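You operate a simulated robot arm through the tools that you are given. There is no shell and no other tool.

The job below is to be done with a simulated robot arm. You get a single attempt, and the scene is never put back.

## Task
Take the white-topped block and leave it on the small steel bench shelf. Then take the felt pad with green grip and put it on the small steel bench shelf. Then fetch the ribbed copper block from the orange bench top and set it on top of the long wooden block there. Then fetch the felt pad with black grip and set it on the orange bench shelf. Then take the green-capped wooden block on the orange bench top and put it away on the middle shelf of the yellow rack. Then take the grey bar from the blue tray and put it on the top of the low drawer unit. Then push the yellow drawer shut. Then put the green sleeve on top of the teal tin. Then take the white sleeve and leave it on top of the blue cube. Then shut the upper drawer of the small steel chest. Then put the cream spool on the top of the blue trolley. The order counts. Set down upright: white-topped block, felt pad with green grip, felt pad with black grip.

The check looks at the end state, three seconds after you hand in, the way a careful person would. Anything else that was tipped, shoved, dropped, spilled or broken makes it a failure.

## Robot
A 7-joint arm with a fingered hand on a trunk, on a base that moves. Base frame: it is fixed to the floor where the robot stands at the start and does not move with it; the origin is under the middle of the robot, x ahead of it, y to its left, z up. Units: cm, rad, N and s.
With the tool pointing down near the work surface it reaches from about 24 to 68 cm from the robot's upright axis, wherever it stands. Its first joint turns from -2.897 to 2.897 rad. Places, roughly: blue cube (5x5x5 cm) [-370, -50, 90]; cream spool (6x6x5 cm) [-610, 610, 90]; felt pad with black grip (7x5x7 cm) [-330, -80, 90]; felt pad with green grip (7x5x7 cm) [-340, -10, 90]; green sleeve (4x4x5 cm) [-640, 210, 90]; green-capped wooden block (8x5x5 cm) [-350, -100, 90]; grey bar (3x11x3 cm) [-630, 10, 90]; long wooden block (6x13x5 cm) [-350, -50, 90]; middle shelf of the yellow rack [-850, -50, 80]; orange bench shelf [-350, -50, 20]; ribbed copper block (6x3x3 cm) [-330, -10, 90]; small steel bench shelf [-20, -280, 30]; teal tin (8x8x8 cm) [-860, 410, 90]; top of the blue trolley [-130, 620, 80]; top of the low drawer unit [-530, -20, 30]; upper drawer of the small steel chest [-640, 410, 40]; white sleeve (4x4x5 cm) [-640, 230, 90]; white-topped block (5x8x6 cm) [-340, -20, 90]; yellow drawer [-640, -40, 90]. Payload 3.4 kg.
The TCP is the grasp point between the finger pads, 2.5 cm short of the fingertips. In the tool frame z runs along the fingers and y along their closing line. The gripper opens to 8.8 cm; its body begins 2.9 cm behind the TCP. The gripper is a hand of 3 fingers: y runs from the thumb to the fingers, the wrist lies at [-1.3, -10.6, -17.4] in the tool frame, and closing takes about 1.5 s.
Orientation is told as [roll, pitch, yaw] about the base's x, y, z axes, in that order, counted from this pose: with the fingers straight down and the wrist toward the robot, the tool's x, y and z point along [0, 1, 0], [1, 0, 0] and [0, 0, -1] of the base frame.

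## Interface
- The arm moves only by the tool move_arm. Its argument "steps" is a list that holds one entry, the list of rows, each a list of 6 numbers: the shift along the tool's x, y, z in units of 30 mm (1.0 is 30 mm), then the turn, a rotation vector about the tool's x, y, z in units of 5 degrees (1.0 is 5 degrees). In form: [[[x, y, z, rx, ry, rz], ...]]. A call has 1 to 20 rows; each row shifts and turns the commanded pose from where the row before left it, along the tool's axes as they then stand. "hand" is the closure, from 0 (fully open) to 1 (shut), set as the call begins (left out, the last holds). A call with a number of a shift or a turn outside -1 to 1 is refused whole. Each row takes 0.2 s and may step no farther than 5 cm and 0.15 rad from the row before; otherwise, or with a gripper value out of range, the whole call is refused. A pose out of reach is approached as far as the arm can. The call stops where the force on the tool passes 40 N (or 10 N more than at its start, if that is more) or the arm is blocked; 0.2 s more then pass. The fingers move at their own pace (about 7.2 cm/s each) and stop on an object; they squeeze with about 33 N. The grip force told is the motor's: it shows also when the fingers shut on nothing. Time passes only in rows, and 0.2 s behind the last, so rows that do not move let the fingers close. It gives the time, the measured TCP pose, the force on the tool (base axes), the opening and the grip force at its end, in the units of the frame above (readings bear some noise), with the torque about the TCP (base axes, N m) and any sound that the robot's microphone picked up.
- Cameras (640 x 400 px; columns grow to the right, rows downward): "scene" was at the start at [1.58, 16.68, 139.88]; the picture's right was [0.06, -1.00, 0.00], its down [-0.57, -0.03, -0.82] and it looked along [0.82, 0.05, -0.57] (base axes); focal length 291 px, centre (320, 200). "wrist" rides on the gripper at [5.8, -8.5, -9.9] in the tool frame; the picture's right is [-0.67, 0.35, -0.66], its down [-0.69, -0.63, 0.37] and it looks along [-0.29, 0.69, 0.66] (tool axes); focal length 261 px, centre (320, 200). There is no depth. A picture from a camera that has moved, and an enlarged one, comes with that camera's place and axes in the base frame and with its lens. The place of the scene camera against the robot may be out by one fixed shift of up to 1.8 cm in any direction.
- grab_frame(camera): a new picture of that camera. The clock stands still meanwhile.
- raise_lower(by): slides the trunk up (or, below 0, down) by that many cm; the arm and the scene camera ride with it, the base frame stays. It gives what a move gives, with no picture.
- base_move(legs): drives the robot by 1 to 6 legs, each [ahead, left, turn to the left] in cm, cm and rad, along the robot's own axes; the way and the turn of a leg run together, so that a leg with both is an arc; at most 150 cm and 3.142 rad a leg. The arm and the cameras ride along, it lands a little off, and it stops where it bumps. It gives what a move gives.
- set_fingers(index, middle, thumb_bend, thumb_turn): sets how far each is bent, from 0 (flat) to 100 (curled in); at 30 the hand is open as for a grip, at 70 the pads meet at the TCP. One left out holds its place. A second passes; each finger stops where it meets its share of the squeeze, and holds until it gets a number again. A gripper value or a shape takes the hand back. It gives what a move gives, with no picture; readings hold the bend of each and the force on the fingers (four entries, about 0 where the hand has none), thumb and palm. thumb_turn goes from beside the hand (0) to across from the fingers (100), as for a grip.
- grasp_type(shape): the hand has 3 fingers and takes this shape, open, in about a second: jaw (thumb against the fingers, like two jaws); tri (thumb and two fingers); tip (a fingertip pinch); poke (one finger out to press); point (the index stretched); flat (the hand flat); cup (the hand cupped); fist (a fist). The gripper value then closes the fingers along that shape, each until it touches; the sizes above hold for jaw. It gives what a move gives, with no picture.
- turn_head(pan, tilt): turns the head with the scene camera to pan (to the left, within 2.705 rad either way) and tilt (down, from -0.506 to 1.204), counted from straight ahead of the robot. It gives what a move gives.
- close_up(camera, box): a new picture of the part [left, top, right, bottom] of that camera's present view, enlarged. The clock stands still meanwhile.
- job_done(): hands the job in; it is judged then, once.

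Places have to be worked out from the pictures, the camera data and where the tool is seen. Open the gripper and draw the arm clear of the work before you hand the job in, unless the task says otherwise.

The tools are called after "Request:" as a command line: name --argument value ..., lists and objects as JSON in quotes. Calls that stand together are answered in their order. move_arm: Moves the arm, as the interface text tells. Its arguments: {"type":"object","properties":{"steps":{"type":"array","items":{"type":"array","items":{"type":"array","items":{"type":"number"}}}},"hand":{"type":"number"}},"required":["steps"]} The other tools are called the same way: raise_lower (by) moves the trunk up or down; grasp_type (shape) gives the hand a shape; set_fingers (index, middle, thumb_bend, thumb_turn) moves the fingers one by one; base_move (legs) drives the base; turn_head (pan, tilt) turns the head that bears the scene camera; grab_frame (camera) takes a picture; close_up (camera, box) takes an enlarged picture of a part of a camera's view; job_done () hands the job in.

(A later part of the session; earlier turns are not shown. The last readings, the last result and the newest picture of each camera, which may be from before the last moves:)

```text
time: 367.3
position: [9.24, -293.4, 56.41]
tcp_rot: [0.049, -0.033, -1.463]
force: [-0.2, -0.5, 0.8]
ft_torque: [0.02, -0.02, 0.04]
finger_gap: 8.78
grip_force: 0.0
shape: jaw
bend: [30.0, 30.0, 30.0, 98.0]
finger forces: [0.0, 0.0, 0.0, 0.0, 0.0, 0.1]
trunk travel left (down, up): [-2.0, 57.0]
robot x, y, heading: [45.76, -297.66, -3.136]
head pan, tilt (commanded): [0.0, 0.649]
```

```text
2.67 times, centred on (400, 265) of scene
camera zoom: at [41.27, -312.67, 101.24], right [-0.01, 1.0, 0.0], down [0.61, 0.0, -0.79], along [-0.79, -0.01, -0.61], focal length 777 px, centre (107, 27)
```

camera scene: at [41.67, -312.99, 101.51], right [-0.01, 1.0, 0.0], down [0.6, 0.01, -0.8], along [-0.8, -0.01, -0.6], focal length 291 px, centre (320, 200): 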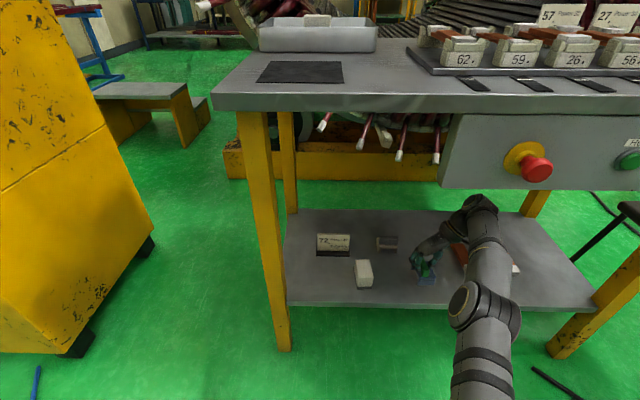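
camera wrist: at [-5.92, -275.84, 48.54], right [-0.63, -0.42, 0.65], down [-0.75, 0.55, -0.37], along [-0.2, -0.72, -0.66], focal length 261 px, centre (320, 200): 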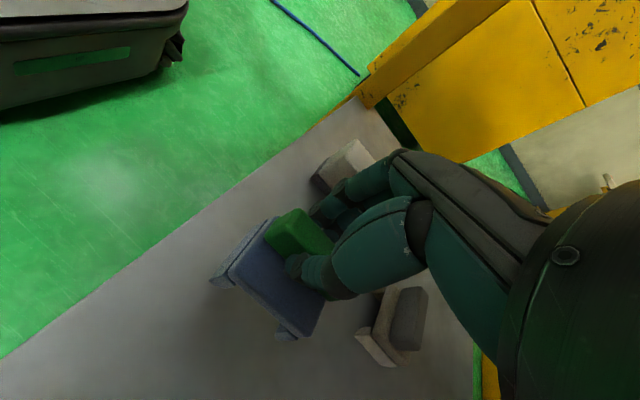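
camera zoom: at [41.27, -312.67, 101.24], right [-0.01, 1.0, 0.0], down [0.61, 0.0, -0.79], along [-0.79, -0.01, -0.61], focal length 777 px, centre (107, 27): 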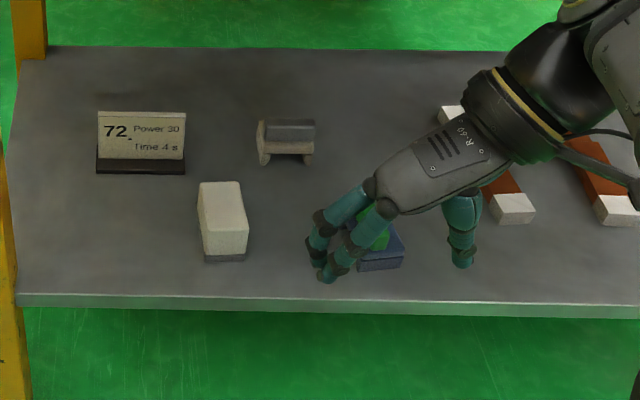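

The readings show a slight tilt (roll 0.05) — perhaps the arm is pressing against something. I look around before moving.

Request:
grab_frame --camera "scene"

Request:
grab_frame --camera "wrist"

Request:
move_arm --steps '[[[0, 0, 0, 0, 0, 0], [0, 0, 0, 0, 0, 0]]]'

```text
taken
camera scene: at [41.27, -312.67, 101.24], right [-0.01, 1.0, 0.0], down [0.61, 0.0, -0.79], along [-0.79, -0.01, -0.61], focal length 291 px, centre (320, 200)
```

scene: 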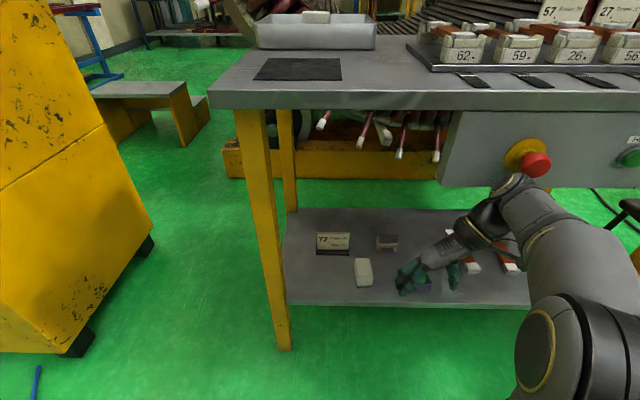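

```text
taken
camera wrist: at [13.6, -284.0, 66.4], right [-0.66, -0.4, 0.63], down [-0.73, 0.54, -0.42], along [-0.17, -0.74, -0.65], focal length 261 px, centre (320, 200)
```

wrist: 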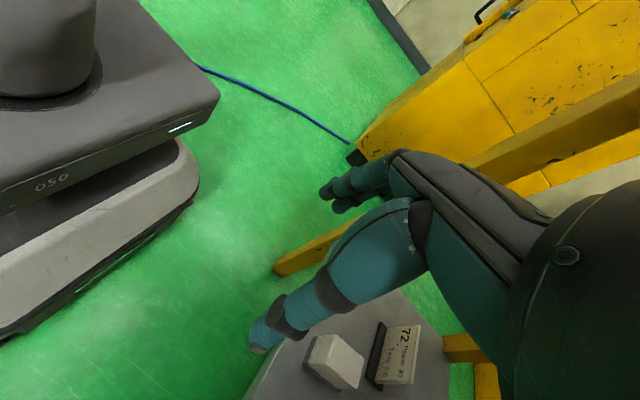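

```text
time: 367.9
position: [9.47, -293.55, 56.7]
tcp_rot: [0.052, -0.033, -1.46]
force: [0.0, 0.2, 0.5]
ft_torque: [0.04, 0.0, -0.03]
finger_gap: 8.76
grip_force: 0.2
shape: jaw
bend: [30.0, 30.0, 30.0, 98.0]
finger forces: [0.1, 0.1, 0.0, 0.0, 0.1, 0.0]
trunk travel left (down, up): [-2.0, 57.0]
robot x, y, heading: [45.43, -297.21, -3.134]
head pan, tilt (commanded): [0.0, 0.649]
```

The wrist seems to be pressing up against the red knob of the control box. I lower the hand again to relieve it, then back the base away before raising.

Request:
move_arm --steps '[[[0, -0.4, 0.9, 0, 0, 0], [0, -0.4, 0.9, 0, 0, 0], [0, -0.4, 0.9, 0, 0, 0]]]'

Request:
close_up --camera "scene" --box '[400, 100, 640, 250]'

```text
time: 368.7
position: [8.02, -289.68, 50.11]
tcp_rot: [-0.001, 0.004, -1.459]
force: [1.0, 0.5, -0.2]
ft_torque: [0.02, 0.0, 0.02]
finger_gap: 8.76
grip_force: 0.0
shape: jaw
bend: [30.0, 30.0, 30.0, 98.0]
finger forces: [0.0, 0.0, 0.1, 0.0, 0.1, 0.1]
trunk travel left (down, up): [-2.0, 57.0]
robot x, y, heading: [45.32, -297.7, -3.136]
head pan, tilt (commanded): [0.0, 0.649]
```

```text
2.67 times, centred on (520, 175) of scene
camera zoom: at [41.62, -312.97, 101.57], right [-0.01, 1.0, 0.0], down [0.6, 0.01, -0.8], along [-0.8, -0.01, -0.6], focal length 777 px, centre (-213, 267)
```

zoom: 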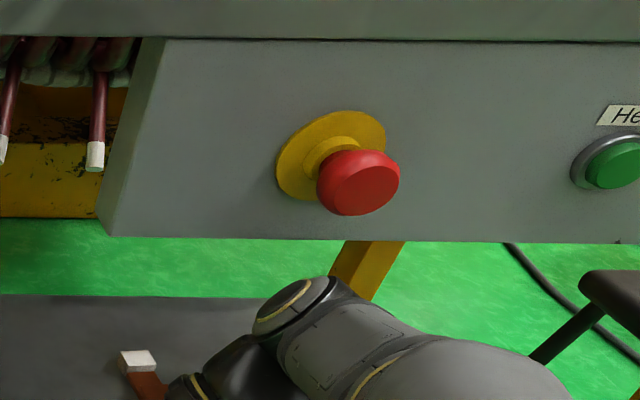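

The tilt is gone and the knob looks untouched. I back straight east, then raise the hand in the open and turn to face south.

Request:
base_move --legs '[[-84.5, -3, 0]]'

Request:
move_arm --steps '[[[0, 0.4, -0.7, 0, 0, 0], [0, 0.4, -0.7, 0, 0, 0], [0, 0.4, -0.7, 0, 0, 0], [0, 0.4, -0.7, 0, 0, 0], [0, 0.4, -0.7, 0, 0, 0], [0, 0.4, 0, 0, 0, 0], [0, 0.4, 0, 0, 0, 0]]]'

Request:
base_move --legs '[[0, 0, 1.57]]'

```text
time: 373.2
position: [92.91, -286.02, 50.04]
tcp_rot: [-0.001, 0.0, -1.464]
force: [0.4, 0.6, -0.3]
ft_torque: [0.01, -0.03, -0.02]
finger_gap: 8.78
grip_force: 0.0
shape: jaw
bend: [30.0, 30.0, 30.0, 98.0]
finger forces: [0.1, 0.1, 0.0, 0.1, 0.0, 0.0]
trunk travel left (down, up): [-2.0, 57.0]
robot x, y, heading: [130.28, -293.84, -3.136]
head pan, tilt (commanded): [0.0, 0.649]
```

```text
time: 374.8
position: [93.81, -294.47, 60.54]
tcp_rot: [0.0, -0.001, -1.463]
force: [-0.1, -0.3, 0.4]
ft_torque: [0.0, 0.01, 0.0]
finger_gap: 8.75
grip_force: 0.0
shape: jaw
bend: [30.0, 30.0, 30.0, 98.0]
finger forces: [0.1, 0.0, 0.0, 0.0, 0.1, 0.1]
trunk travel left (down, up): [-2.0, 57.0]
robot x, y, heading: [130.33, -293.74, -3.134]
head pan, tilt (commanded): [0.0, 0.649]
```

```text
time: 379.1
position: [130.48, -330.26, 60.49]
tcp_rot: [-0.001, -0.001, 0.104]
force: [-0.4, 0.3, 0.5]
ft_torque: [-0.01, -0.03, -0.04]
finger_gap: 8.77
grip_force: 0.1
shape: jaw
bend: [30.0, 30.0, 30.0, 98.0]
finger forces: [0.0, 0.0, 0.1, 0.0, 0.0, 0.0]
trunk travel left (down, up): [-2.0, 57.0]
robot x, y, heading: [129.77, -294.1, -1.567]
head pan, tilt (commanded): [0.0, 0.649]
```

Heading is -1.570. I back north and take the slanted heading for the pinch.

Request:
base_move --legs '[[-113.5, 0, 0], [0, -11, 0.131]]'

Request:
turn_head --pan -1.57 --tilt 0.9

Request:
grab_frame --camera "scene"

```text
time: 385.6
position: [124.17, -216.77, 60.58]
tcp_rot: [0.0, 0.0, 0.219]
force: [-0.2, 0.4, 0.4]
ft_torque: [-0.03, -0.01, -0.03]
finger_gap: 8.78
grip_force: 0.2
shape: jaw
bend: [30.0, 30.0, 30.0, 98.0]
finger forces: [0.0, 0.1, 0.0, 0.0, 0.0, 0.0]
trunk travel left (down, up): [-2.0, 57.0]
robot x, y, heading: [119.67, -181.16, -1.452]
head pan, tilt (commanded): [0.0, 0.649]
```

```text
time: 387.3
position: [124.09, -216.97, 60.38]
tcp_rot: [-0.001, 0.0, 0.219]
force: [0.0, 0.1, 0.1]
ft_torque: [0.0, 0.0, -0.01]
finger_gap: 8.78
grip_force: 0.2
shape: jaw
bend: [30.0, 30.0, 30.0, 98.0]
finger forces: [0.0, 0.2, 0.1, 0.0, 0.1, 0.0]
trunk travel left (down, up): [-2.0, 57.0]
robot x, y, heading: [119.51, -180.74, -1.452]
head pan, tilt (commanded): [-1.571, 0.901]
```

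```text
taken
camera scene: at [125.91, -173.54, 99.46], right [-0.12, 0.99, 0.0], down [0.78, 0.09, -0.62], along [-0.62, -0.07, -0.78], focal length 291 px, centre (320, 200)
```

scene: 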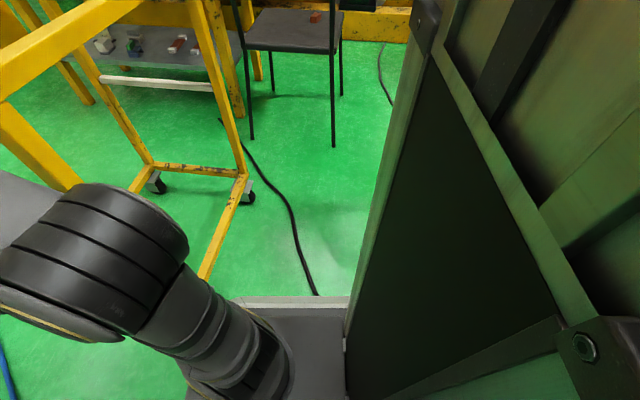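

From the camera I'm at (119.2,-180.3), heading -1.455. I slide back through the pinch.

Request:
base_move --legs '[[-38.2, -3.5, 0], [-25.6, 2.3, 0]]'

Request:
grab_frame --camera "scene"

```text
time: 391.2
position: [115.54, -153.81, 60.57]
tcp_rot: [0.0, 0.0, 0.223]
force: [-0.3, 0.1, -0.3]
ft_torque: [0.01, -0.04, 0.0]
finger_gap: 8.79
grip_force: 0.1
shape: jaw
bend: [30.0, 30.0, 30.0, 98.0]
finger forces: [0.0, 0.1, 0.0, 0.1, 0.1, 0.0]
trunk travel left (down, up): [-2.0, 57.0]
robot x, y, heading: [110.61, -117.54, -1.454]
head pan, tilt (commanded): [-1.571, 0.901]
```

```text
taken
camera scene: at [117.14, -110.54, 99.45], right [-0.12, 0.99, 0.0], down [0.78, 0.09, -0.62], along [-0.62, -0.07, -0.78], focal length 291 px, centre (320, 200)
```

scene: 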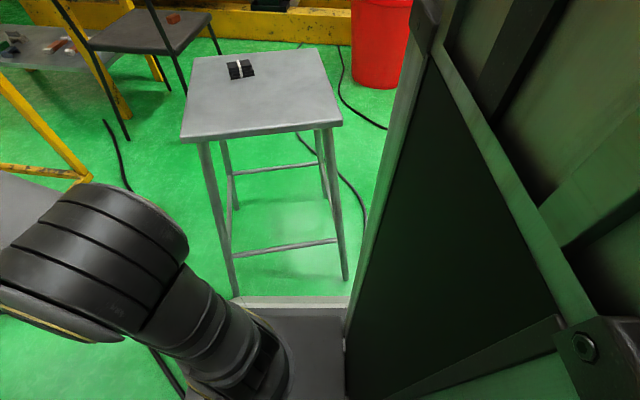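

Through again. I exit north, raise the trunk, and return to the aisle.

Request:
base_move --legs '[[0, 0, -0.118], [-10, 0, 0], [-16, -7, 0], [-25, 0, 0]]'

Request:
raise_lower --by 38

Request:
base_move --legs '[[0, -44, 0], [0, 0, -1.57], [0, -148, 0]]'

Request:
turn_head --pan 0.0 --tilt 0.7

```text
time: 395.4
position: [103.94, -103.4, 60.49]
tcp_rot: [0.0, 0.001, 0.103]
force: [-0.1, 0.2, -0.1]
ft_torque: [-0.01, -0.02, -0.01]
finger_gap: 8.78
grip_force: 0.1
shape: jaw
bend: [30.0, 30.0, 30.0, 98.0]
finger forces: [0.1, 0.0, 0.1, 0.0, 0.0, 0.0]
trunk travel left (down, up): [-2.0, 57.0]
robot x, y, heading: [104.0, -66.97, -1.567]
head pan, tilt (commanded): [-1.571, 0.901]
```

```text
time: 399.0
position: [104.0, -103.31, 98.56]
tcp_rot: [0.0, 0.0, 0.102]
force: [0.1, -0.1, 0.1]
ft_torque: [0.02, -0.02, 0.02]
finger_gap: 8.76
grip_force: 0.1
shape: jaw
bend: [30.0, 30.0, 30.0, 98.0]
finger forces: [0.0, 0.0, 0.0, 0.0, 0.0, 0.0]
trunk travel left (down, up): [-40.0, 19.0]
robot x, y, heading: [103.89, -67.01, -1.572]
head pan, tilt (commanded): [-1.571, 0.901]
```

```text
time: 412.5
position: [23.96, 81.53, 98.44]
tcp_rot: [-0.001, -0.001, -1.475]
force: [-0.1, -0.2, -0.3]
ft_torque: [-0.02, -0.01, 0.02]
finger_gap: 8.8
grip_force: 0.0
shape: jaw
bend: [30.0, 30.0, 30.0, 98.0]
finger forces: [0.1, 0.1, 0.1, 0.1, 0.0, 0.1]
trunk travel left (down, up): [-40.0, 19.0]
robot x, y, heading: [60.18, 81.4, 3.131]
head pan, tilt (commanded): [-1.571, 0.901]
```

```text
time: 414.2
position: [24.02, 81.53, 98.43]
tcp_rot: [0.002, -0.001, -1.476]
force: [-0.8, -0.7, 0.2]
ft_torque: [-0.01, 0.0, 0.01]
finger_gap: 8.75
grip_force: 0.0
shape: jaw
bend: [30.0, 30.0, 30.0, 98.0]
finger forces: [0.1, 0.0, 0.0, 0.0, 0.0, 0.0]
trunk travel left (down, up): [-40.0, 19.0]
robot x, y, heading: [60.53, 81.38, 3.132]
head pan, tilt (commanded): [0.0, 0.7]
```

Now to task 3. I drive back down the aisle and into the bay, opposite the copper block (y≈-9).

Request:
base_move --legs '[[0, 0, 0.0095], [150, 0, 0], [150, 0, 0], [26, 0, 0]]'

Request:
base_move --legs '[[0, 92, 0]]'

Request:
move_arm --steps '[[[0, 0, -0.5, 0, 0, 1], [0, 0, -0.5, 0, 0, 1], [0, 0, -0.5, 0, 0, 1], [0, 0, 0, 0, 0, 1], [0, 0, 0, 0, 0, 1], [0, 0, 0, 0, 0, 1], [0, 0, 0, 0, 0, 1], [0, 0, 0, 0, 0, 1], [0, 0, 0, 0, 0, 1], [0, 0, 0, 0, 0, 1], [0, 0, 0, 0, 0, 1], [0, 0, 0, 0, 0, 1], [0, 0, 0, 0, 0, 1], [0, 0, 0, 0, 0, 1], [0, 0, 0, 0, 0, 1], [0, 0, 0, 0, 0, 1], [0, 0, 0, 0, 0, 1], [0, 0, 0, 0, 0, 1], [0, 0, 0, 0, 0, 1]]]'

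Request:
grab_frame --camera "scene"

```text
time: 430.4
position: [-302.85, 81.95, 98.58]
tcp_rot: [0.002, 0.0, -1.465]
force: [0.3, 1.2, 0.2]
ft_torque: [0.02, 0.0, 0.0]
finger_gap: 8.8
grip_force: 0.2
shape: jaw
bend: [30.0, 30.0, 30.0, 98.0]
finger forces: [0.0, 0.0, 0.1, 0.0, 0.1, 0.0]
trunk travel left (down, up): [-40.0, 19.0]
robot x, y, heading: [-266.25, 81.84, -3.135]
head pan, tilt (commanded): [0.0, 0.7]
```

```text
time: 435.3
position: [-302.58, -10.53, 98.49]
tcp_rot: [0.002, 0.001, -1.468]
force: [-0.3, -0.4, 0.0]
ft_torque: [0.02, 0.01, 0.0]
finger_gap: 8.77
grip_force: 0.0
shape: jaw
bend: [30.0, 30.0, 30.0, 98.0]
finger forces: [0.0, 0.1, 0.1, 0.0, 0.1, 0.0]
trunk travel left (down, up): [-40.0, 19.0]
robot x, y, heading: [-265.94, -10.29, -3.141]
head pan, tilt (commanded): [0.0, 0.7]
```

```text
time: 439.3
position: [-302.48, -10.45, 103.08]
tcp_rot: [-0.001, 0.0, -3.128]
force: [0.0, 0.6, -0.5]
ft_torque: [0.04, 0.01, 0.01]
finger_gap: 8.76
grip_force: 0.1
shape: jaw
bend: [30.0, 30.0, 30.0, 98.0]
finger forces: [0.0, 0.1, 0.0, 0.1, 0.1, 0.1]
trunk travel left (down, up): [-40.0, 19.0]
robot x, y, heading: [-266.62, -9.56, -3.139]
head pan, tilt (commanded): [0.0, 0.7]
```

```text
taken
camera scene: at [-269.96, -25.55, 139.07], right [0.0, 1.0, 0.0], down [0.64, 0.0, -0.76], along [-0.76, 0.0, -0.64], focal length 291 px, centre (320, 200)
```

scene: 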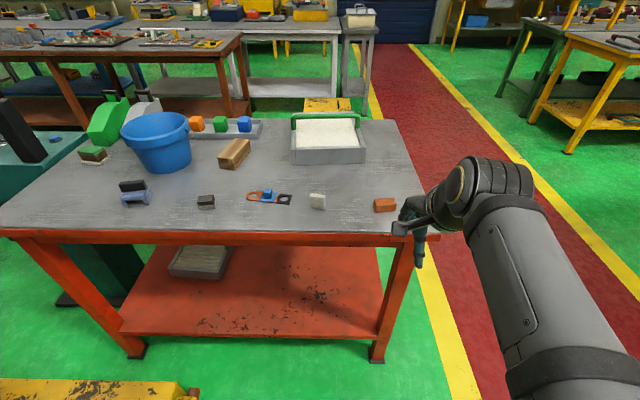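

The copper block sits around (-327.6,-8.3). I drive 15 cm closer and look with the wrist camera.

Request:
base_move --legs '[[15, 0, 0]]'

Request:
grab_frame --camera "wrist"

Request:
close_up --camera "scene" --box '[130, 60, 370, 210]'

```text
time: 440.7
position: [-317.55, -10.25, 103.0]
tcp_rot: [0.0, 0.001, -3.128]
force: [0.0, -0.7, 0.6]
ft_torque: [0.02, 0.0, 0.03]
finger_gap: 8.75
grip_force: 0.0
shape: jaw
bend: [30.0, 30.0, 30.0, 98.0]
finger forces: [0.0, 0.0, 0.0, 0.0, 0.0, 0.0]
trunk travel left (down, up): [-40.0, 19.0]
robot x, y, heading: [-281.53, -9.91, 3.141]
head pan, tilt (commanded): [0.0, 0.7]
```

```text
taken
camera wrist: at [-309.03, -16.01, 112.98], right [-0.36, 0.66, 0.66], down [0.62, 0.69, -0.36], along [-0.7, 0.28, -0.66], focal length 261 px, centre (320, 200)
```

wrist: 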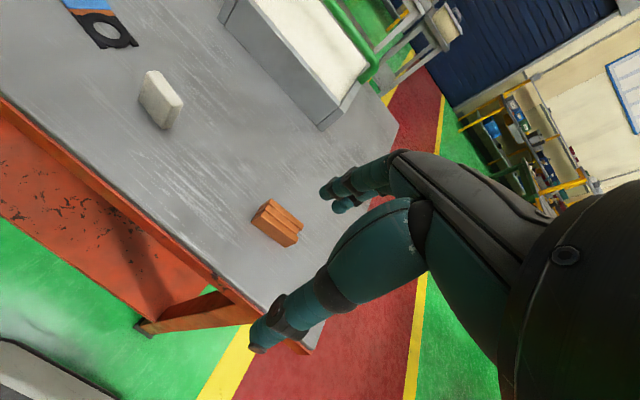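

```text
2.67 times, centred on (250, 135) of scene
camera zoom: at [-285.01, -25.55, 139.07], right [0.0, 1.0, 0.0], down [0.64, 0.0, -0.76], along [-0.76, 0.0, -0.64], focal length 777 px, centre (507, 373)
```

zoom: 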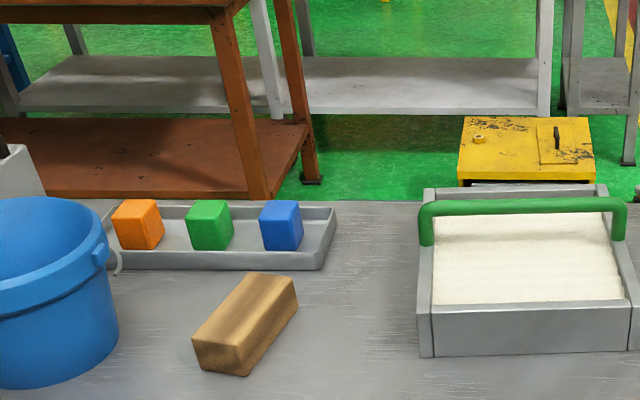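

I move above the copper block at z≈96 for a better look.

Request:
move_arm --steps '[[[-0.1, 0.878, 0.5, 0, 0, 0], [-0.1, 0.878, 0.5, 0, 0, 0], [-0.1, 0.878, 0.5, 0, 0, 0], [-0.1, 0.878, 0.5, 0, 0, 0]]]'

Request:
grab_frame --camera "wrist"

Request:
close_up --camera "wrist" --box '[140, 150, 380, 300]'

Request:
close_up --camera "scene" --box '[330, 150, 490, 250]'

```text
time: 441.7
position: [-328.22, -9.29, 96.89]
tcp_rot: [0.001, 0.003, -3.129]
force: [-0.6, 0.6, 1.1]
ft_torque: [0.02, -0.02, -0.01]
finger_gap: 8.78
grip_force: 0.0
shape: jaw
bend: [30.0, 30.0, 30.0, 98.0]
finger forces: [0.0, 0.0, 0.0, 0.0, 0.0, 0.0]
trunk travel left (down, up): [-40.0, 19.0]
robot x, y, heading: [-281.52, -10.44, 3.14]
head pan, tilt (commanded): [0.0, 0.7]
```

```text
taken
camera wrist: at [-319.66, -14.92, 106.92], right [-0.36, 0.66, 0.66], down [0.62, 0.69, -0.36], along [-0.7, 0.28, -0.66], focal length 261 px, centre (320, 200)
```

wrist: 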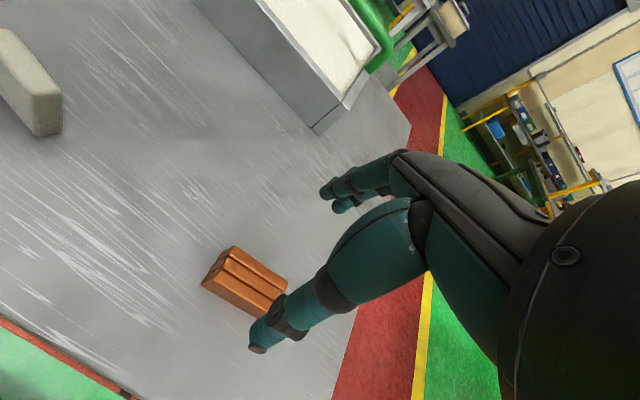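

```text
2.67 times, centred on (260, 225) of wrist
camera zoom: at [-319.66, -14.92, 106.92], right [-0.36, 0.66, 0.66], down [0.62, 0.69, -0.36], along [-0.7, 0.28, -0.66], focal length 695 px, centre (480, 133)
```

zoom: 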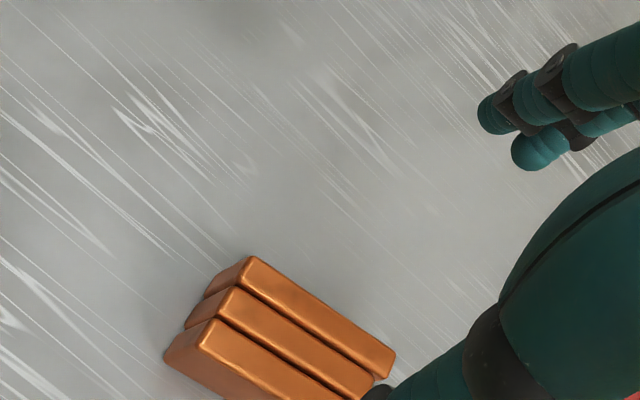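

```text
4.00 times, centred on (410, 200) of scene
camera zoom: at [-285.01, -25.55, 139.07], right [0.0, 1.0, 0.0], down [0.64, 0.0, -0.76], along [-0.76, 0.0, -0.64], focal length 1165 px, centre (-40, 200)
```

zoom: 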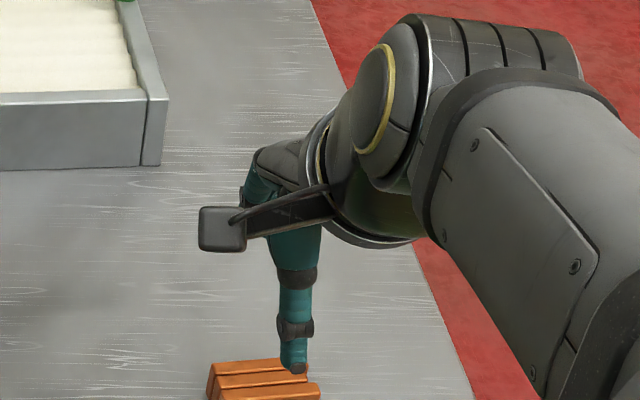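

The copper block is centred at about (-328.0,-8.3), turned 0.126 rad. I align the hand, centre, and descend to z≈88.5.

Request:
move_arm --steps '[[[0, 0, 0, 0, 0, -0.65], [0, 0, 0, 0, 0, -0.65], [-0.32, 0.02, 0, 0, 0, 0], [0, 0, 0.7, 0, 0, 0], [0, 0, 0.7, 0, 0, 0], [0, 0, 0.7, 0, 0, 0], [0, 0, 0.68, 0, 0, 0]]]'

Request:
close_up --camera "wrist" --box '[200, 170, 440, 320]'

Request:
close_up --camera "scene" --box '[330, 170, 490, 270]'

```text
time: 443.3
position: [-328.35, -8.21, 88.53]
tcp_rot: [-0.001, -0.002, -3.014]
force: [0.9, 0.0, 0.2]
ft_torque: [0.0, 0.0, -0.03]
finger_gap: 8.77
grip_force: 0.1
shape: jaw
bend: [30.0, 30.0, 30.0, 98.0]
finger forces: [0.0, 0.1, 0.0, 0.0, 0.0, 0.0]
trunk travel left (down, up): [-40.0, 19.0]
robot x, y, heading: [-281.27, -10.22, 3.137]
head pan, tilt (commanded): [0.0, 0.7]
```

```text
2.67 times, centred on (320, 245) of wrist
camera zoom: at [-319.13, -12.95, 98.58], right [-0.43, 0.62, 0.66], down [0.54, 0.76, -0.36], along [-0.72, 0.2, -0.66], focal length 695 px, centre (320, 80)
```

zoom: 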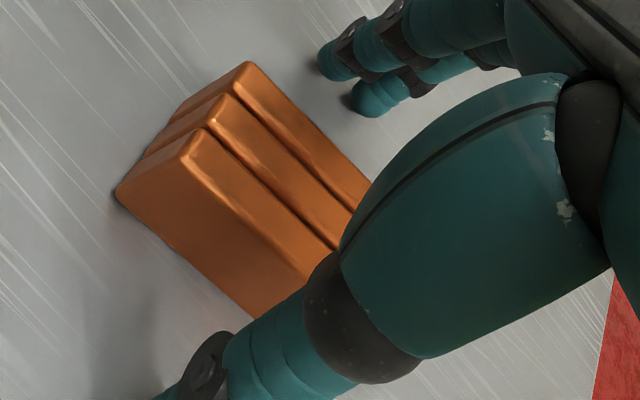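

```text
4.00 times, centred on (410, 220) of scene
camera zoom: at [-285.01, -25.55, 139.07], right [0.0, 1.0, 0.0], down [0.64, 0.0, -0.76], along [-0.76, 0.0, -0.64], focal length 1165 px, centre (-40, 120)
```

zoom: 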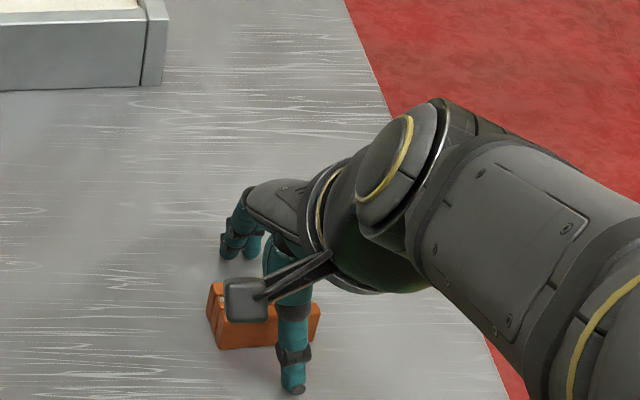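

Thumb is in front, fingers behind the block. I close.

Request:
move_arm --steps '[[[0, 0, 0, 0, 0, 0], [0, 0, 0, 0, 0, 0], [0, 0, 0, 0, 0, 0], [0, 0, 0, 0, 0, 0], [0, 0, 0, 0, 0, 0], [0, 0, 0, 0, 0, 0], [0, 0, 0, 0, 0, 0], [0, 0, 0, 0, 0, 0], [0, 0, 0, 0, 0, 0]]]' --hand 1

Request:
close_up --camera "wrist" --box '[200, 170, 440, 320]'

```text
time: 445.3
position: [-328.33, -8.24, 88.52]
tcp_rot: [0.001, 0.002, -3.015]
force: [0.8, 0.2, 0.5]
ft_torque: [-0.01, 0.03, 0.01]
finger_gap: 2.47
grip_force: 33.3
shape: jaw
bend: [73.0, 60.0, 73.0, 100.0]
finger forces: [19.2, 10.3, 0.0, 0.0, 29.8, 0.1]
trunk travel left (down, up): [-40.0, 19.0]
robot x, y, heading: [-281.59, -10.03, 3.145]
head pan, tilt (commanded): [0.0, 0.7]
```

```text
2.67 times, centred on (320, 245) of wrist
camera zoom: at [-319.13, -12.95, 98.59], right [-0.43, 0.62, 0.66], down [0.54, 0.76, -0.36], along [-0.72, 0.2, -0.66], focal length 695 px, centre (320, 80)
```

zoom: 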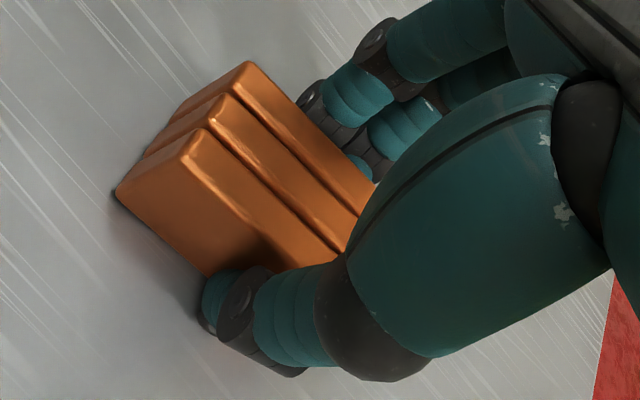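

Firm grip. I lift it 14 cm.

Request:
move_arm --steps '[[[0, 0, -0.3, 0, 0, 0], [0, 0, -0.6, 0, 0, 0], [0, 0, -1, 0, 0, 0], [0, 0, -1, 0, 0, 0], [0, 0, -1, 0, 0, 0], [0, 0, -0.8, 0, 0, 0]]]'

Request:
grab_frame --camera "wrist"

Request:
grab_frame --camera "scene"

```text
time: 446.7
position: [-328.29, -8.38, 102.61]
tcp_rot: [-0.001, 0.001, -3.012]
force: [-0.1, 0.5, -2.4]
ft_torque: [0.0, 0.02, 0.02]
finger_gap: 2.47
grip_force: 33.0
shape: jaw
bend: [73.0, 60.0, 73.0, 100.0]
finger forces: [19.2, 10.4, 0.0, 0.0, 29.6, 0.0]
trunk travel left (down, up): [-40.0, 19.0]
robot x, y, heading: [-281.33, -9.96, 3.138]
head pan, tilt (commanded): [0.0, 0.7]
```

```text
taken
camera wrist: at [-319.19, -13.05, 112.81], right [-0.43, 0.62, 0.66], down [0.54, 0.76, -0.36], along [-0.72, 0.2, -0.66], focal length 261 px, centre (320, 200)
```

wrist: 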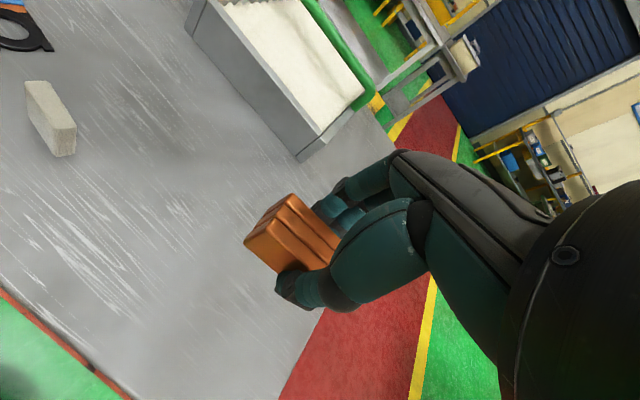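

```text
taken
camera scene: at [-285.02, -25.55, 139.07], right [0.0, 1.0, 0.0], down [0.64, 0.0, -0.76], along [-0.76, 0.0, -0.64], focal length 291 px, centre (320, 200)
```

scene: 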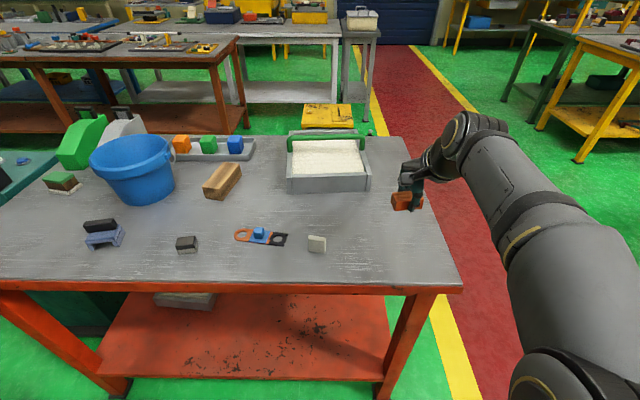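

Next the wooden block, which the scene view puts at about (-352,-53) with its long axis turned ~0.28 rad from x. I drive left 32 cm and then look with the wrist camera.

Request:
base_move --legs '[[0, 32, 0]]'

Request:
grab_frame --camera "wrist"

Request:
grab_frame --camera "scene"

```text
time: 448.8
position: [-328.36, -40.13, 102.77]
tcp_rot: [0.0, 0.001, -3.013]
force: [-0.2, 0.1, -3.2]
ft_torque: [0.0, -0.02, 0.02]
finger_gap: 2.45
grip_force: 32.9
shape: jaw
bend: [73.0, 60.0, 73.0, 100.0]
finger forces: [19.2, 10.3, 0.1, 0.0, 29.6, 0.1]
trunk travel left (down, up): [-40.0, 19.0]
robot x, y, heading: [-281.5, -41.85, 3.14]
head pan, tilt (commanded): [0.0, 0.7]
```

```text
taken
camera wrist: at [-319.22, -44.91, 112.77], right [-0.43, 0.62, 0.66], down [0.54, 0.76, -0.36], along [-0.72, 0.2, -0.66], focal length 261 px, centre (320, 200)
```

wrist: 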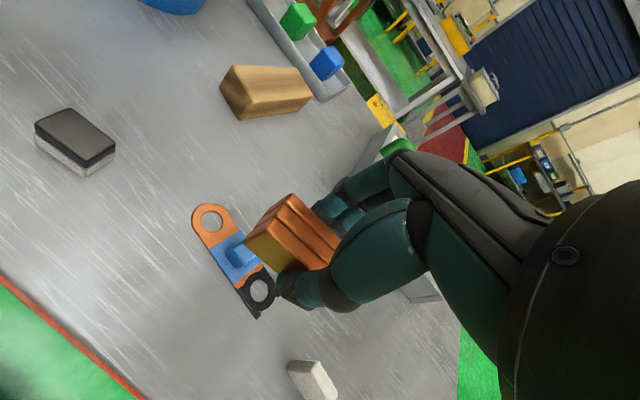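

```text
taken
camera scene: at [-285.04, -57.41, 139.07], right [0.0, 1.0, 0.0], down [0.64, 0.0, -0.76], along [-0.76, 0.0, -0.64], focal length 291 px, centre (320, 200)
```

scene: 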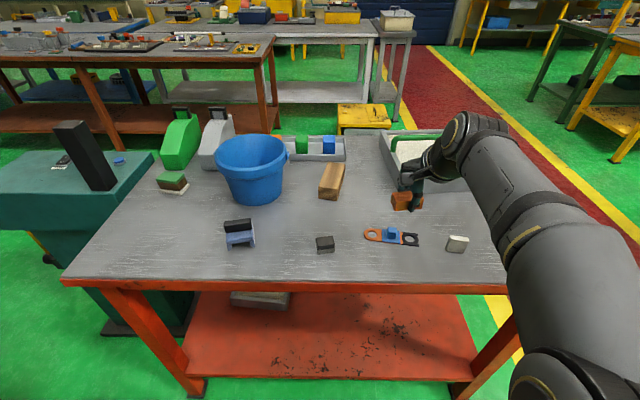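

The wood block is visible ahead of the hand. I drive 13 cm closer and zoom on it.

Request:
base_move --legs '[[13, 0, 0]]'

Request:
close_up --camera "wrist" --box '[160, 60, 400, 210]'

Request:
close_up --camera "scene" --box '[230, 110, 430, 235]'

```text
time: 450.1
position: [-341.47, -40.2, 102.77]
tcp_rot: [0.002, 0.003, -3.014]
force: [0.5, 0.1, -3.0]
ft_torque: [-0.01, 0.02, -0.02]
finger_gap: 2.49
grip_force: 32.5
shape: jaw
bend: [73.0, 60.0, 73.0, 100.0]
finger forces: [19.2, 10.4, 0.0, 0.0, 29.7, 0.0]
trunk travel left (down, up): [-40.0, 19.0]
robot x, y, heading: [-294.5, -42.05, 3.146]
head pan, tilt (commanded): [0.0, 0.7]
```

```text
2.67 times, centred on (280, 135) of wrist
camera zoom: at [-332.32, -44.89, 112.76], right [-0.43, 0.62, 0.66], down [0.54, 0.76, -0.36], along [-0.72, 0.2, -0.66], focal length 695 px, centre (427, 373)
```

zoom: 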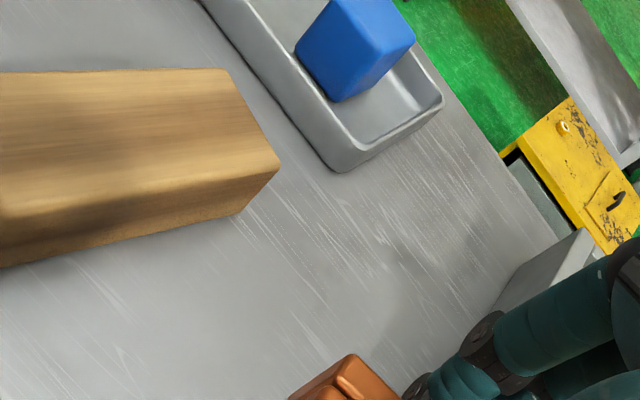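

```text
3.20 times, centred on (330, 172) of scene
camera zoom: at [-298.14, -57.39, 139.07], right [0.0, 1.0, 0.0], down [0.64, 0.0, -0.76], along [-0.76, 0.0, -0.64], focal length 932 px, centre (288, 288)
```

zoom: 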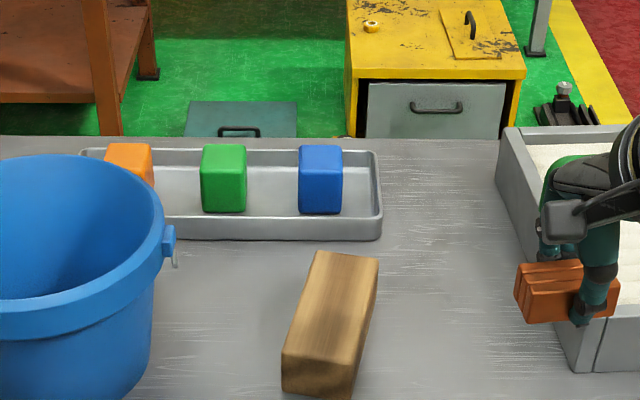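

Wood block top: centre ≈(-352.8,-54.0), z≈90.2, long axis along (0.97,-0.26). I turn the hand 22° so the copper lies squarely across it and move over it, still high.

Request:
move_arm --steps '[[[0, 0, 0, 0, 0, 1], [0, 0, 0, 0, 0, 1], [0, 0, 0, 0, 0, 1], [0, 0, 0, 0, 0, 1], [0, 0, 0, 0, 0, 0.43], [0.768, 0.369, 0, 0, 0, 0], [0.768, 0.369, 0, 0, 0, 0], [0.768, 0.369, 0, 0, 0, 0], [0.768, 0.369, 0, 0, 0, 0], [0.768, 0.369, 0, 0, 0, 0], [0.768, 0.369, 0, 0, 0, 0], [0.768, 0.369, 0, 0, 0, 0]]]'

Request:
grab_frame --camera "wrist"

Request:
close_up --camera "scene" --box '[230, 110, 430, 235]'

```text
time: 452.7
position: [-353.0, -53.93, 102.8]
tcp_rot: [-0.004, 0.001, 2.88]
force: [0.8, 0.5, -1.8]
ft_torque: [-0.02, 0.02, 0.0]
finger_gap: 2.45
grip_force: 32.7
shape: jaw
bend: [73.0, 60.0, 73.0, 100.0]
finger forces: [19.1, 10.4, 0.0, 0.0, 29.7, 0.0]
trunk travel left (down, up): [-40.0, 19.0]
robot x, y, heading: [-294.29, -42.05, 3.14]
head pan, tilt (commanded): [0.0, 0.7]
```

```text
taken
camera wrist: at [-346.35, -61.61, 112.73], right [-0.17, 0.74, 0.66], down [0.78, 0.5, -0.36], along [-0.6, 0.45, -0.66], focal length 261 px, centre (320, 200)
```

wrist: 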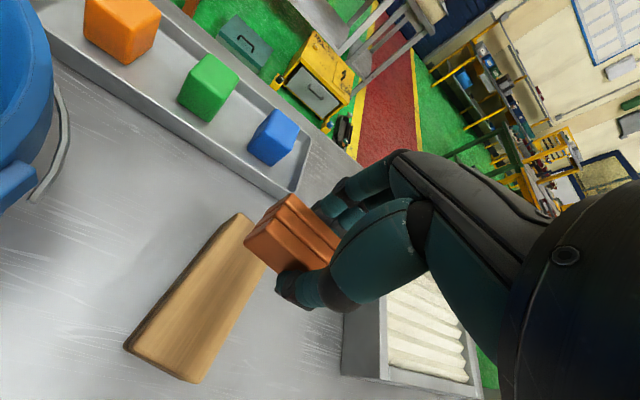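

```text
3.20 times, centred on (330, 172) of scene
camera zoom: at [-298.14, -57.41, 139.07], right [0.0, 1.0, 0.0], down [0.64, 0.0, -0.76], along [-0.76, 0.0, -0.64], focal length 932 px, centre (288, 288)
```

zoom: 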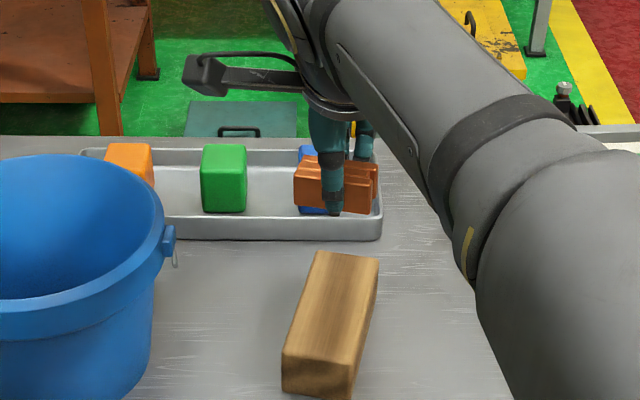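

The wrist view confirms the wood block's centre at about (-352.9,-54.3). I lower 8.4 cm.

Request:
move_arm --steps '[[[0, 0, 0.7, 0, 0, 0], [0, 0, 0.7, 0, 0, 0], [0, 0, 0.7, 0, 0, 0], [0, 0, 0.5, 0, 0, 0], [0, 0, 0.2, 0, 0, 0]]]'

Request:
grab_frame --camera "wrist"

Request:
close_up --camera "scene" --box '[230, 110, 430, 235]'

```text
time: 453.9
position: [-352.98, -53.81, 94.29]
tcp_rot: [-0.003, 0.001, 2.884]
force: [-0.1, 0.0, -3.9]
ft_torque: [0.03, 0.0, -0.01]
finger_gap: 2.45
grip_force: 32.5
shape: jaw
bend: [73.0, 60.0, 73.0, 100.0]
finger forces: [19.1, 10.6, 0.0, 0.0, 29.6, 0.0]
trunk travel left (down, up): [-40.0, 19.0]
robot x, y, heading: [-294.8, -41.76, 3.143]
head pan, tilt (commanded): [0.0, 0.7]
```

```text
taken
camera wrist: at [-346.36, -61.56, 104.31], right [-0.17, 0.74, 0.66], down [0.78, 0.5, -0.36], along [-0.6, 0.45, -0.66], focal length 261 px, centre (320, 200)
```

wrist: 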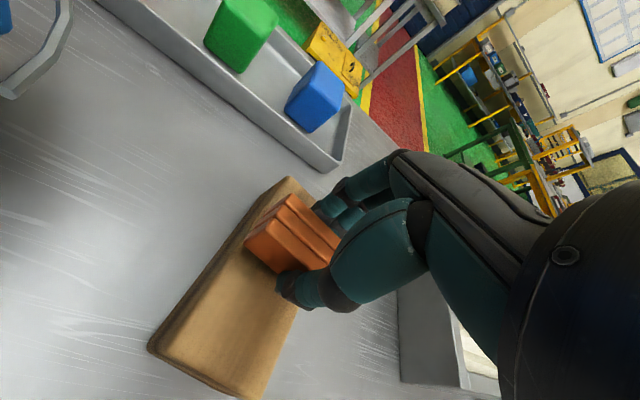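

```text
3.20 times, centred on (330, 172) of scene
camera zoom: at [-298.13, -57.4, 139.07], right [0.0, 1.0, 0.0], down [0.64, 0.0, -0.76], along [-0.76, 0.0, -0.64], focal length 932 px, centre (288, 288)
```

zoom: 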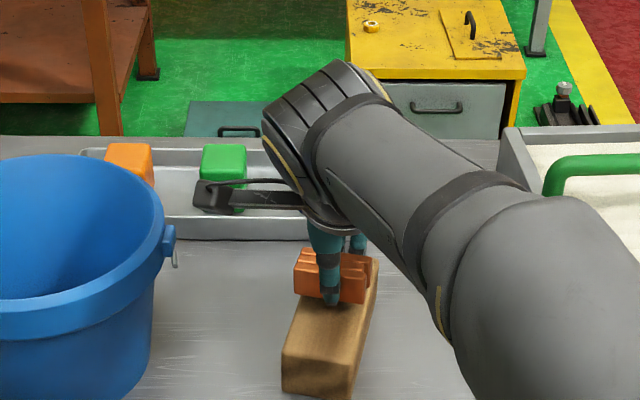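

The copper is right over the wood, ~1 cm toward its far end. I nudge it 0.8 cm back and lower to contact.

Request:
move_arm --steps '[[[0.03, -0.28, 0, 0, 0, 0], [0, 0, 0.15, 0, 0, 0], [0, 0, 0.07, 0, 0, 0]]]'

```text
time: 454.7
position: [-352.28, -54.07, 93.61]
tcp_rot: [-0.003, 0.002, 2.882]
force: [-0.4, 0.6, -3.6]
ft_torque: [0.0, 0.01, 0.01]
finger_gap: 2.47
grip_force: 32.7
shape: jaw
bend: [73.0, 60.0, 73.0, 100.0]
finger forces: [19.2, 10.4, 0.0, 0.0, 29.6, 0.0]
trunk travel left (down, up): [-40.0, 19.0]
robot x, y, heading: [-294.38, -41.94, 3.142]
head pan, tilt (commanded): [0.0, 0.7]
```

Request:
move_arm --steps '[[[0, 0, 0.06, 0, 0, 0], [0, 0, 0.04, 0, 0, 0]]]'

```text
time: 455.3
position: [-352.26, -54.14, 93.46]
tcp_rot: [-0.001, 0.002, 2.883]
force: [-0.3, 0.5, -2.3]
ft_torque: [0.02, 0.03, 0.02]
finger_gap: 2.48
grip_force: 33.1
shape: jaw
bend: [73.0, 60.0, 73.0, 100.0]
finger forces: [19.1, 10.5, 0.0, 0.1, 29.6, 0.0]
trunk travel left (down, up): [-40.0, 19.0]
robot x, y, heading: [-294.27, -41.85, 3.141]
head pan, tilt (commanded): [0.0, 0.7]
```

Not touching yet (force still about -3 N); I continue in small steps.

Request:
move_arm --steps '[[[0, 0, 0.06, 0, 0, 0], [0, 0, 0.06, 0, 0, 0]]]'

```text
time: 455.9
position: [-352.26, -54.08, 93.08]
tcp_rot: [-0.002, -0.001, 2.883]
force: [0.8, 0.5, -1.7]
ft_torque: [0.01, 0.0, 0.01]
finger_gap: 2.47
grip_force: 32.8
shape: jaw
bend: [73.0, 60.0, 73.0, 100.0]
finger forces: [19.3, 10.3, 0.0, 0.0, 30.4, 0.0]
trunk travel left (down, up): [-40.0, 19.0]
robot x, y, heading: [-294.25, -41.81, 3.146]
head pan, tilt (commanded): [0.0, 0.7]
```

Request:
move_arm --steps '[[[0, 0, 0.05, 0, 0, 0], [0, 0, 0.04, 0, 0, 0]]]'

Request:
close_up --camera "wrist" --box '[140, 150, 380, 300]'

```text
time: 456.5
position: [-352.17, -54.13, 93.1]
tcp_rot: [0.002, -0.008, 2.884]
force: [-1.3, -0.7, 17.2]
ft_torque: [-0.16, -0.33, 0.01]
finger_gap: 2.49
grip_force: 33.1
shape: jaw
bend: [73.0, 60.0, 73.0, 100.0]
finger forces: [21.7, 11.5, 0.1, 0.1, 45.0, 0.0]
trunk travel left (down, up): [-40.0, 19.0]
robot x, y, heading: [-294.43, -42.02, 3.139]
head pan, tilt (commanded): [0.0, 0.7]
```

```text
2.67 times, centred on (260, 225) of wrist
camera zoom: at [-345.46, -61.86, 103.03], right [-0.16, 0.74, 0.66], down [0.78, 0.5, -0.37], along [-0.6, 0.45, -0.66], focal length 695 px, centre (480, 133)
```

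zoom: 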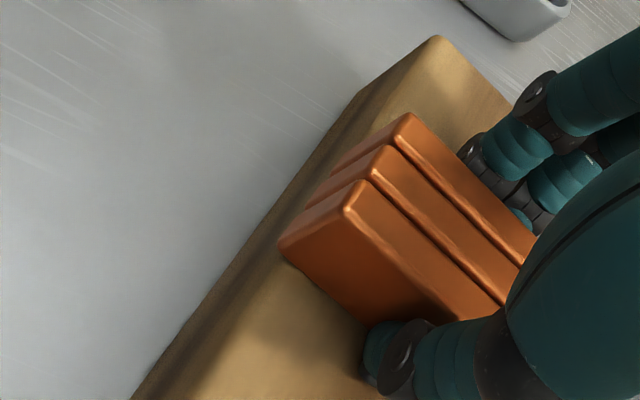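

Contact: the copper rests on the wood. I relieve slightly, open, and lift away.

Request:
move_arm --steps '[[[0, 0, -0.04, 0, 0, 0], [0, 0, 0, 0, 0, 0], [0, 0, 0, 0, 0, 0], [0, 0, 0, 0, 0, 0], [0, 0, 0, 0, 0, 0], [0, 0, 0, 0, 0, 0], [0, 0, 0, 0, 0, 0], [0, 0, 0, 0, 0, 0]]]' --hand 0

Request:
move_arm --steps '[[[0, 0, -0.4, 0, 0, 0], [0, 0, -0.8, 0, 0, 0], [0, 0, -0.9, 0, 0, 0], [0, 0, -0.9, 0, 0, 0]]]'

Request:
grab_frame --camera "wrist"

Request:
close_up --camera "scene" --box '[230, 110, 430, 235]'

```text
time: 458.3
position: [-352.15, -54.14, 92.96]
tcp_rot: [0.0, 0.0, 2.885]
force: [3.6, 0.4, 12.4]
ft_torque: [0.23, 0.42, -0.05]
finger_gap: 8.5
grip_force: 0.0
shape: jaw
bend: [30.0, 31.0, 30.0, 98.0]
finger forces: [0.1, 11.8, 0.0, 0.0, 0.0, 0.0]
trunk travel left (down, up): [-40.0, 19.0]
robot x, y, heading: [-294.29, -42.2, 3.144]
head pan, tilt (commanded): [0.0, 0.7]
```

```text
time: 459.3
position: [-352.23, -54.05, 101.93]
tcp_rot: [0.0, 0.003, 2.884]
force: [0.4, 0.2, 0.3]
ft_torque: [-0.02, 0.0, 0.0]
finger_gap: 8.76
grip_force: 0.0
shape: jaw
bend: [30.0, 30.0, 30.0, 98.0]
finger forces: [0.0, 0.0, 0.0, 0.0, 0.0, 0.0]
trunk travel left (down, up): [-40.0, 19.0]
robot x, y, heading: [-294.38, -41.89, 3.142]
head pan, tilt (commanded): [0.0, 0.7]
```

```text
taken
camera wrist: at [-345.55, -61.83, 111.95], right [-0.17, 0.74, 0.66], down [0.78, 0.5, -0.36], along [-0.6, 0.45, -0.66], focal length 261 px, centre (320, 200)
```

wrist: 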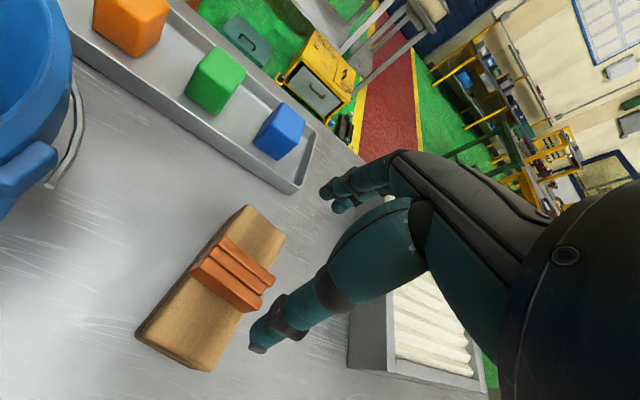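

```text
3.20 times, centred on (330, 172) of scene
camera zoom: at [-298.1, -57.39, 139.07], right [0.0, 1.0, 0.0], down [0.64, 0.0, -0.76], along [-0.76, 0.0, -0.64], focal length 932 px, centre (288, 288)
```

zoom: 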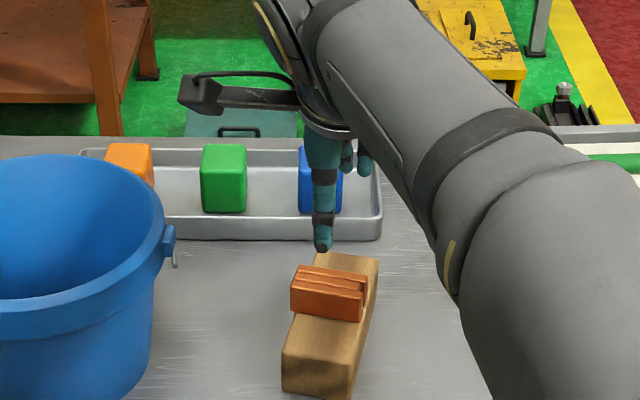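

Task 3 is done: the copper lies on the wood. Next, the black-grip pad near (-330,-77); I swing the hand back and over toward it, keeping clear of the bucket.

Request:
move_arm --steps '[[[-0.243, -0.92, 0, 0, 0, 0], [-0.243, -0.92, 0, 0, 0, 0], [-0.243, -0.92, 0, 0, 0, 0], [-0.243, -0.92, 0, 0, 0, 0], [-0.243, -0.92, 0, 0, 0, 0], [-0.243, -0.92, 0, 0, 0, 0], [-0.243, -0.92, 0, 0, 0, 0], [0.86, -0.226, 0, 0, 0, 0], [0.86, -0.226, 0, 0, 0, 0], [0.86, -0.226, 0, 0, 0, 0], [0.86, -0.226, 0, 0, 0, 0], [0.86, -0.226, 0, 0, 0, 0], [0.86, -0.226, 0, 0, 0, 0]]]'

Request:
grab_frame --camera "wrist"

Request:
grab_frame --camera "scene"

```text
time: 462.1
position: [-332.33, -70.18, 101.93]
tcp_rot: [0.001, 0.001, 2.881]
force: [-0.4, -0.6, -1.9]
ft_torque: [0.03, 0.0, 0.01]
finger_gap: 8.75
grip_force: 0.1
shape: jaw
bend: [30.0, 30.0, 30.0, 98.0]
finger forces: [0.0, 0.1, 0.0, 0.0, 0.1, 0.0]
trunk travel left (down, up): [-40.0, 19.0]
robot x, y, heading: [-294.47, -42.03, 3.139]
head pan, tilt (commanded): [0.0, 0.7]
```

```text
taken
camera wrist: at [-325.6, -77.98, 111.94], right [-0.17, 0.74, 0.66], down [0.78, 0.5, -0.36], along [-0.6, 0.45, -0.66], focal length 261 px, centre (320, 200)
```

wrist: 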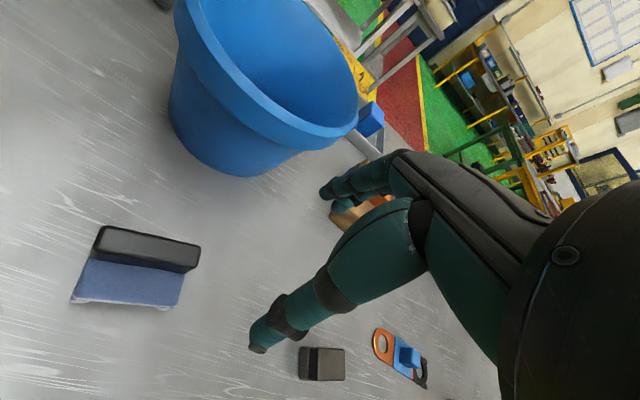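

```text
taken
camera scene: at [-298.1, -57.4, 139.07], right [0.0, 1.0, 0.0], down [0.64, 0.0, -0.76], along [-0.76, 0.0, -0.64], focal length 291 px, centre (320, 200)
```

scene: 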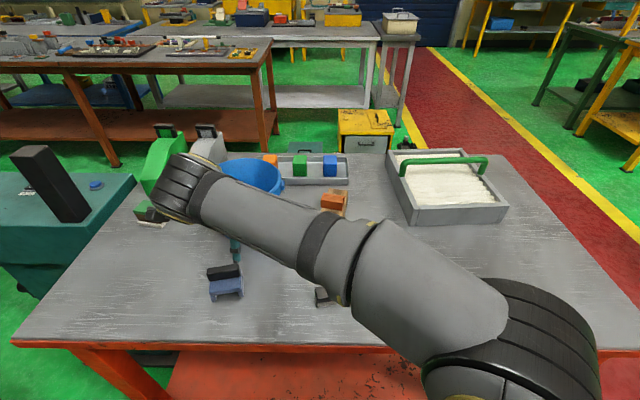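

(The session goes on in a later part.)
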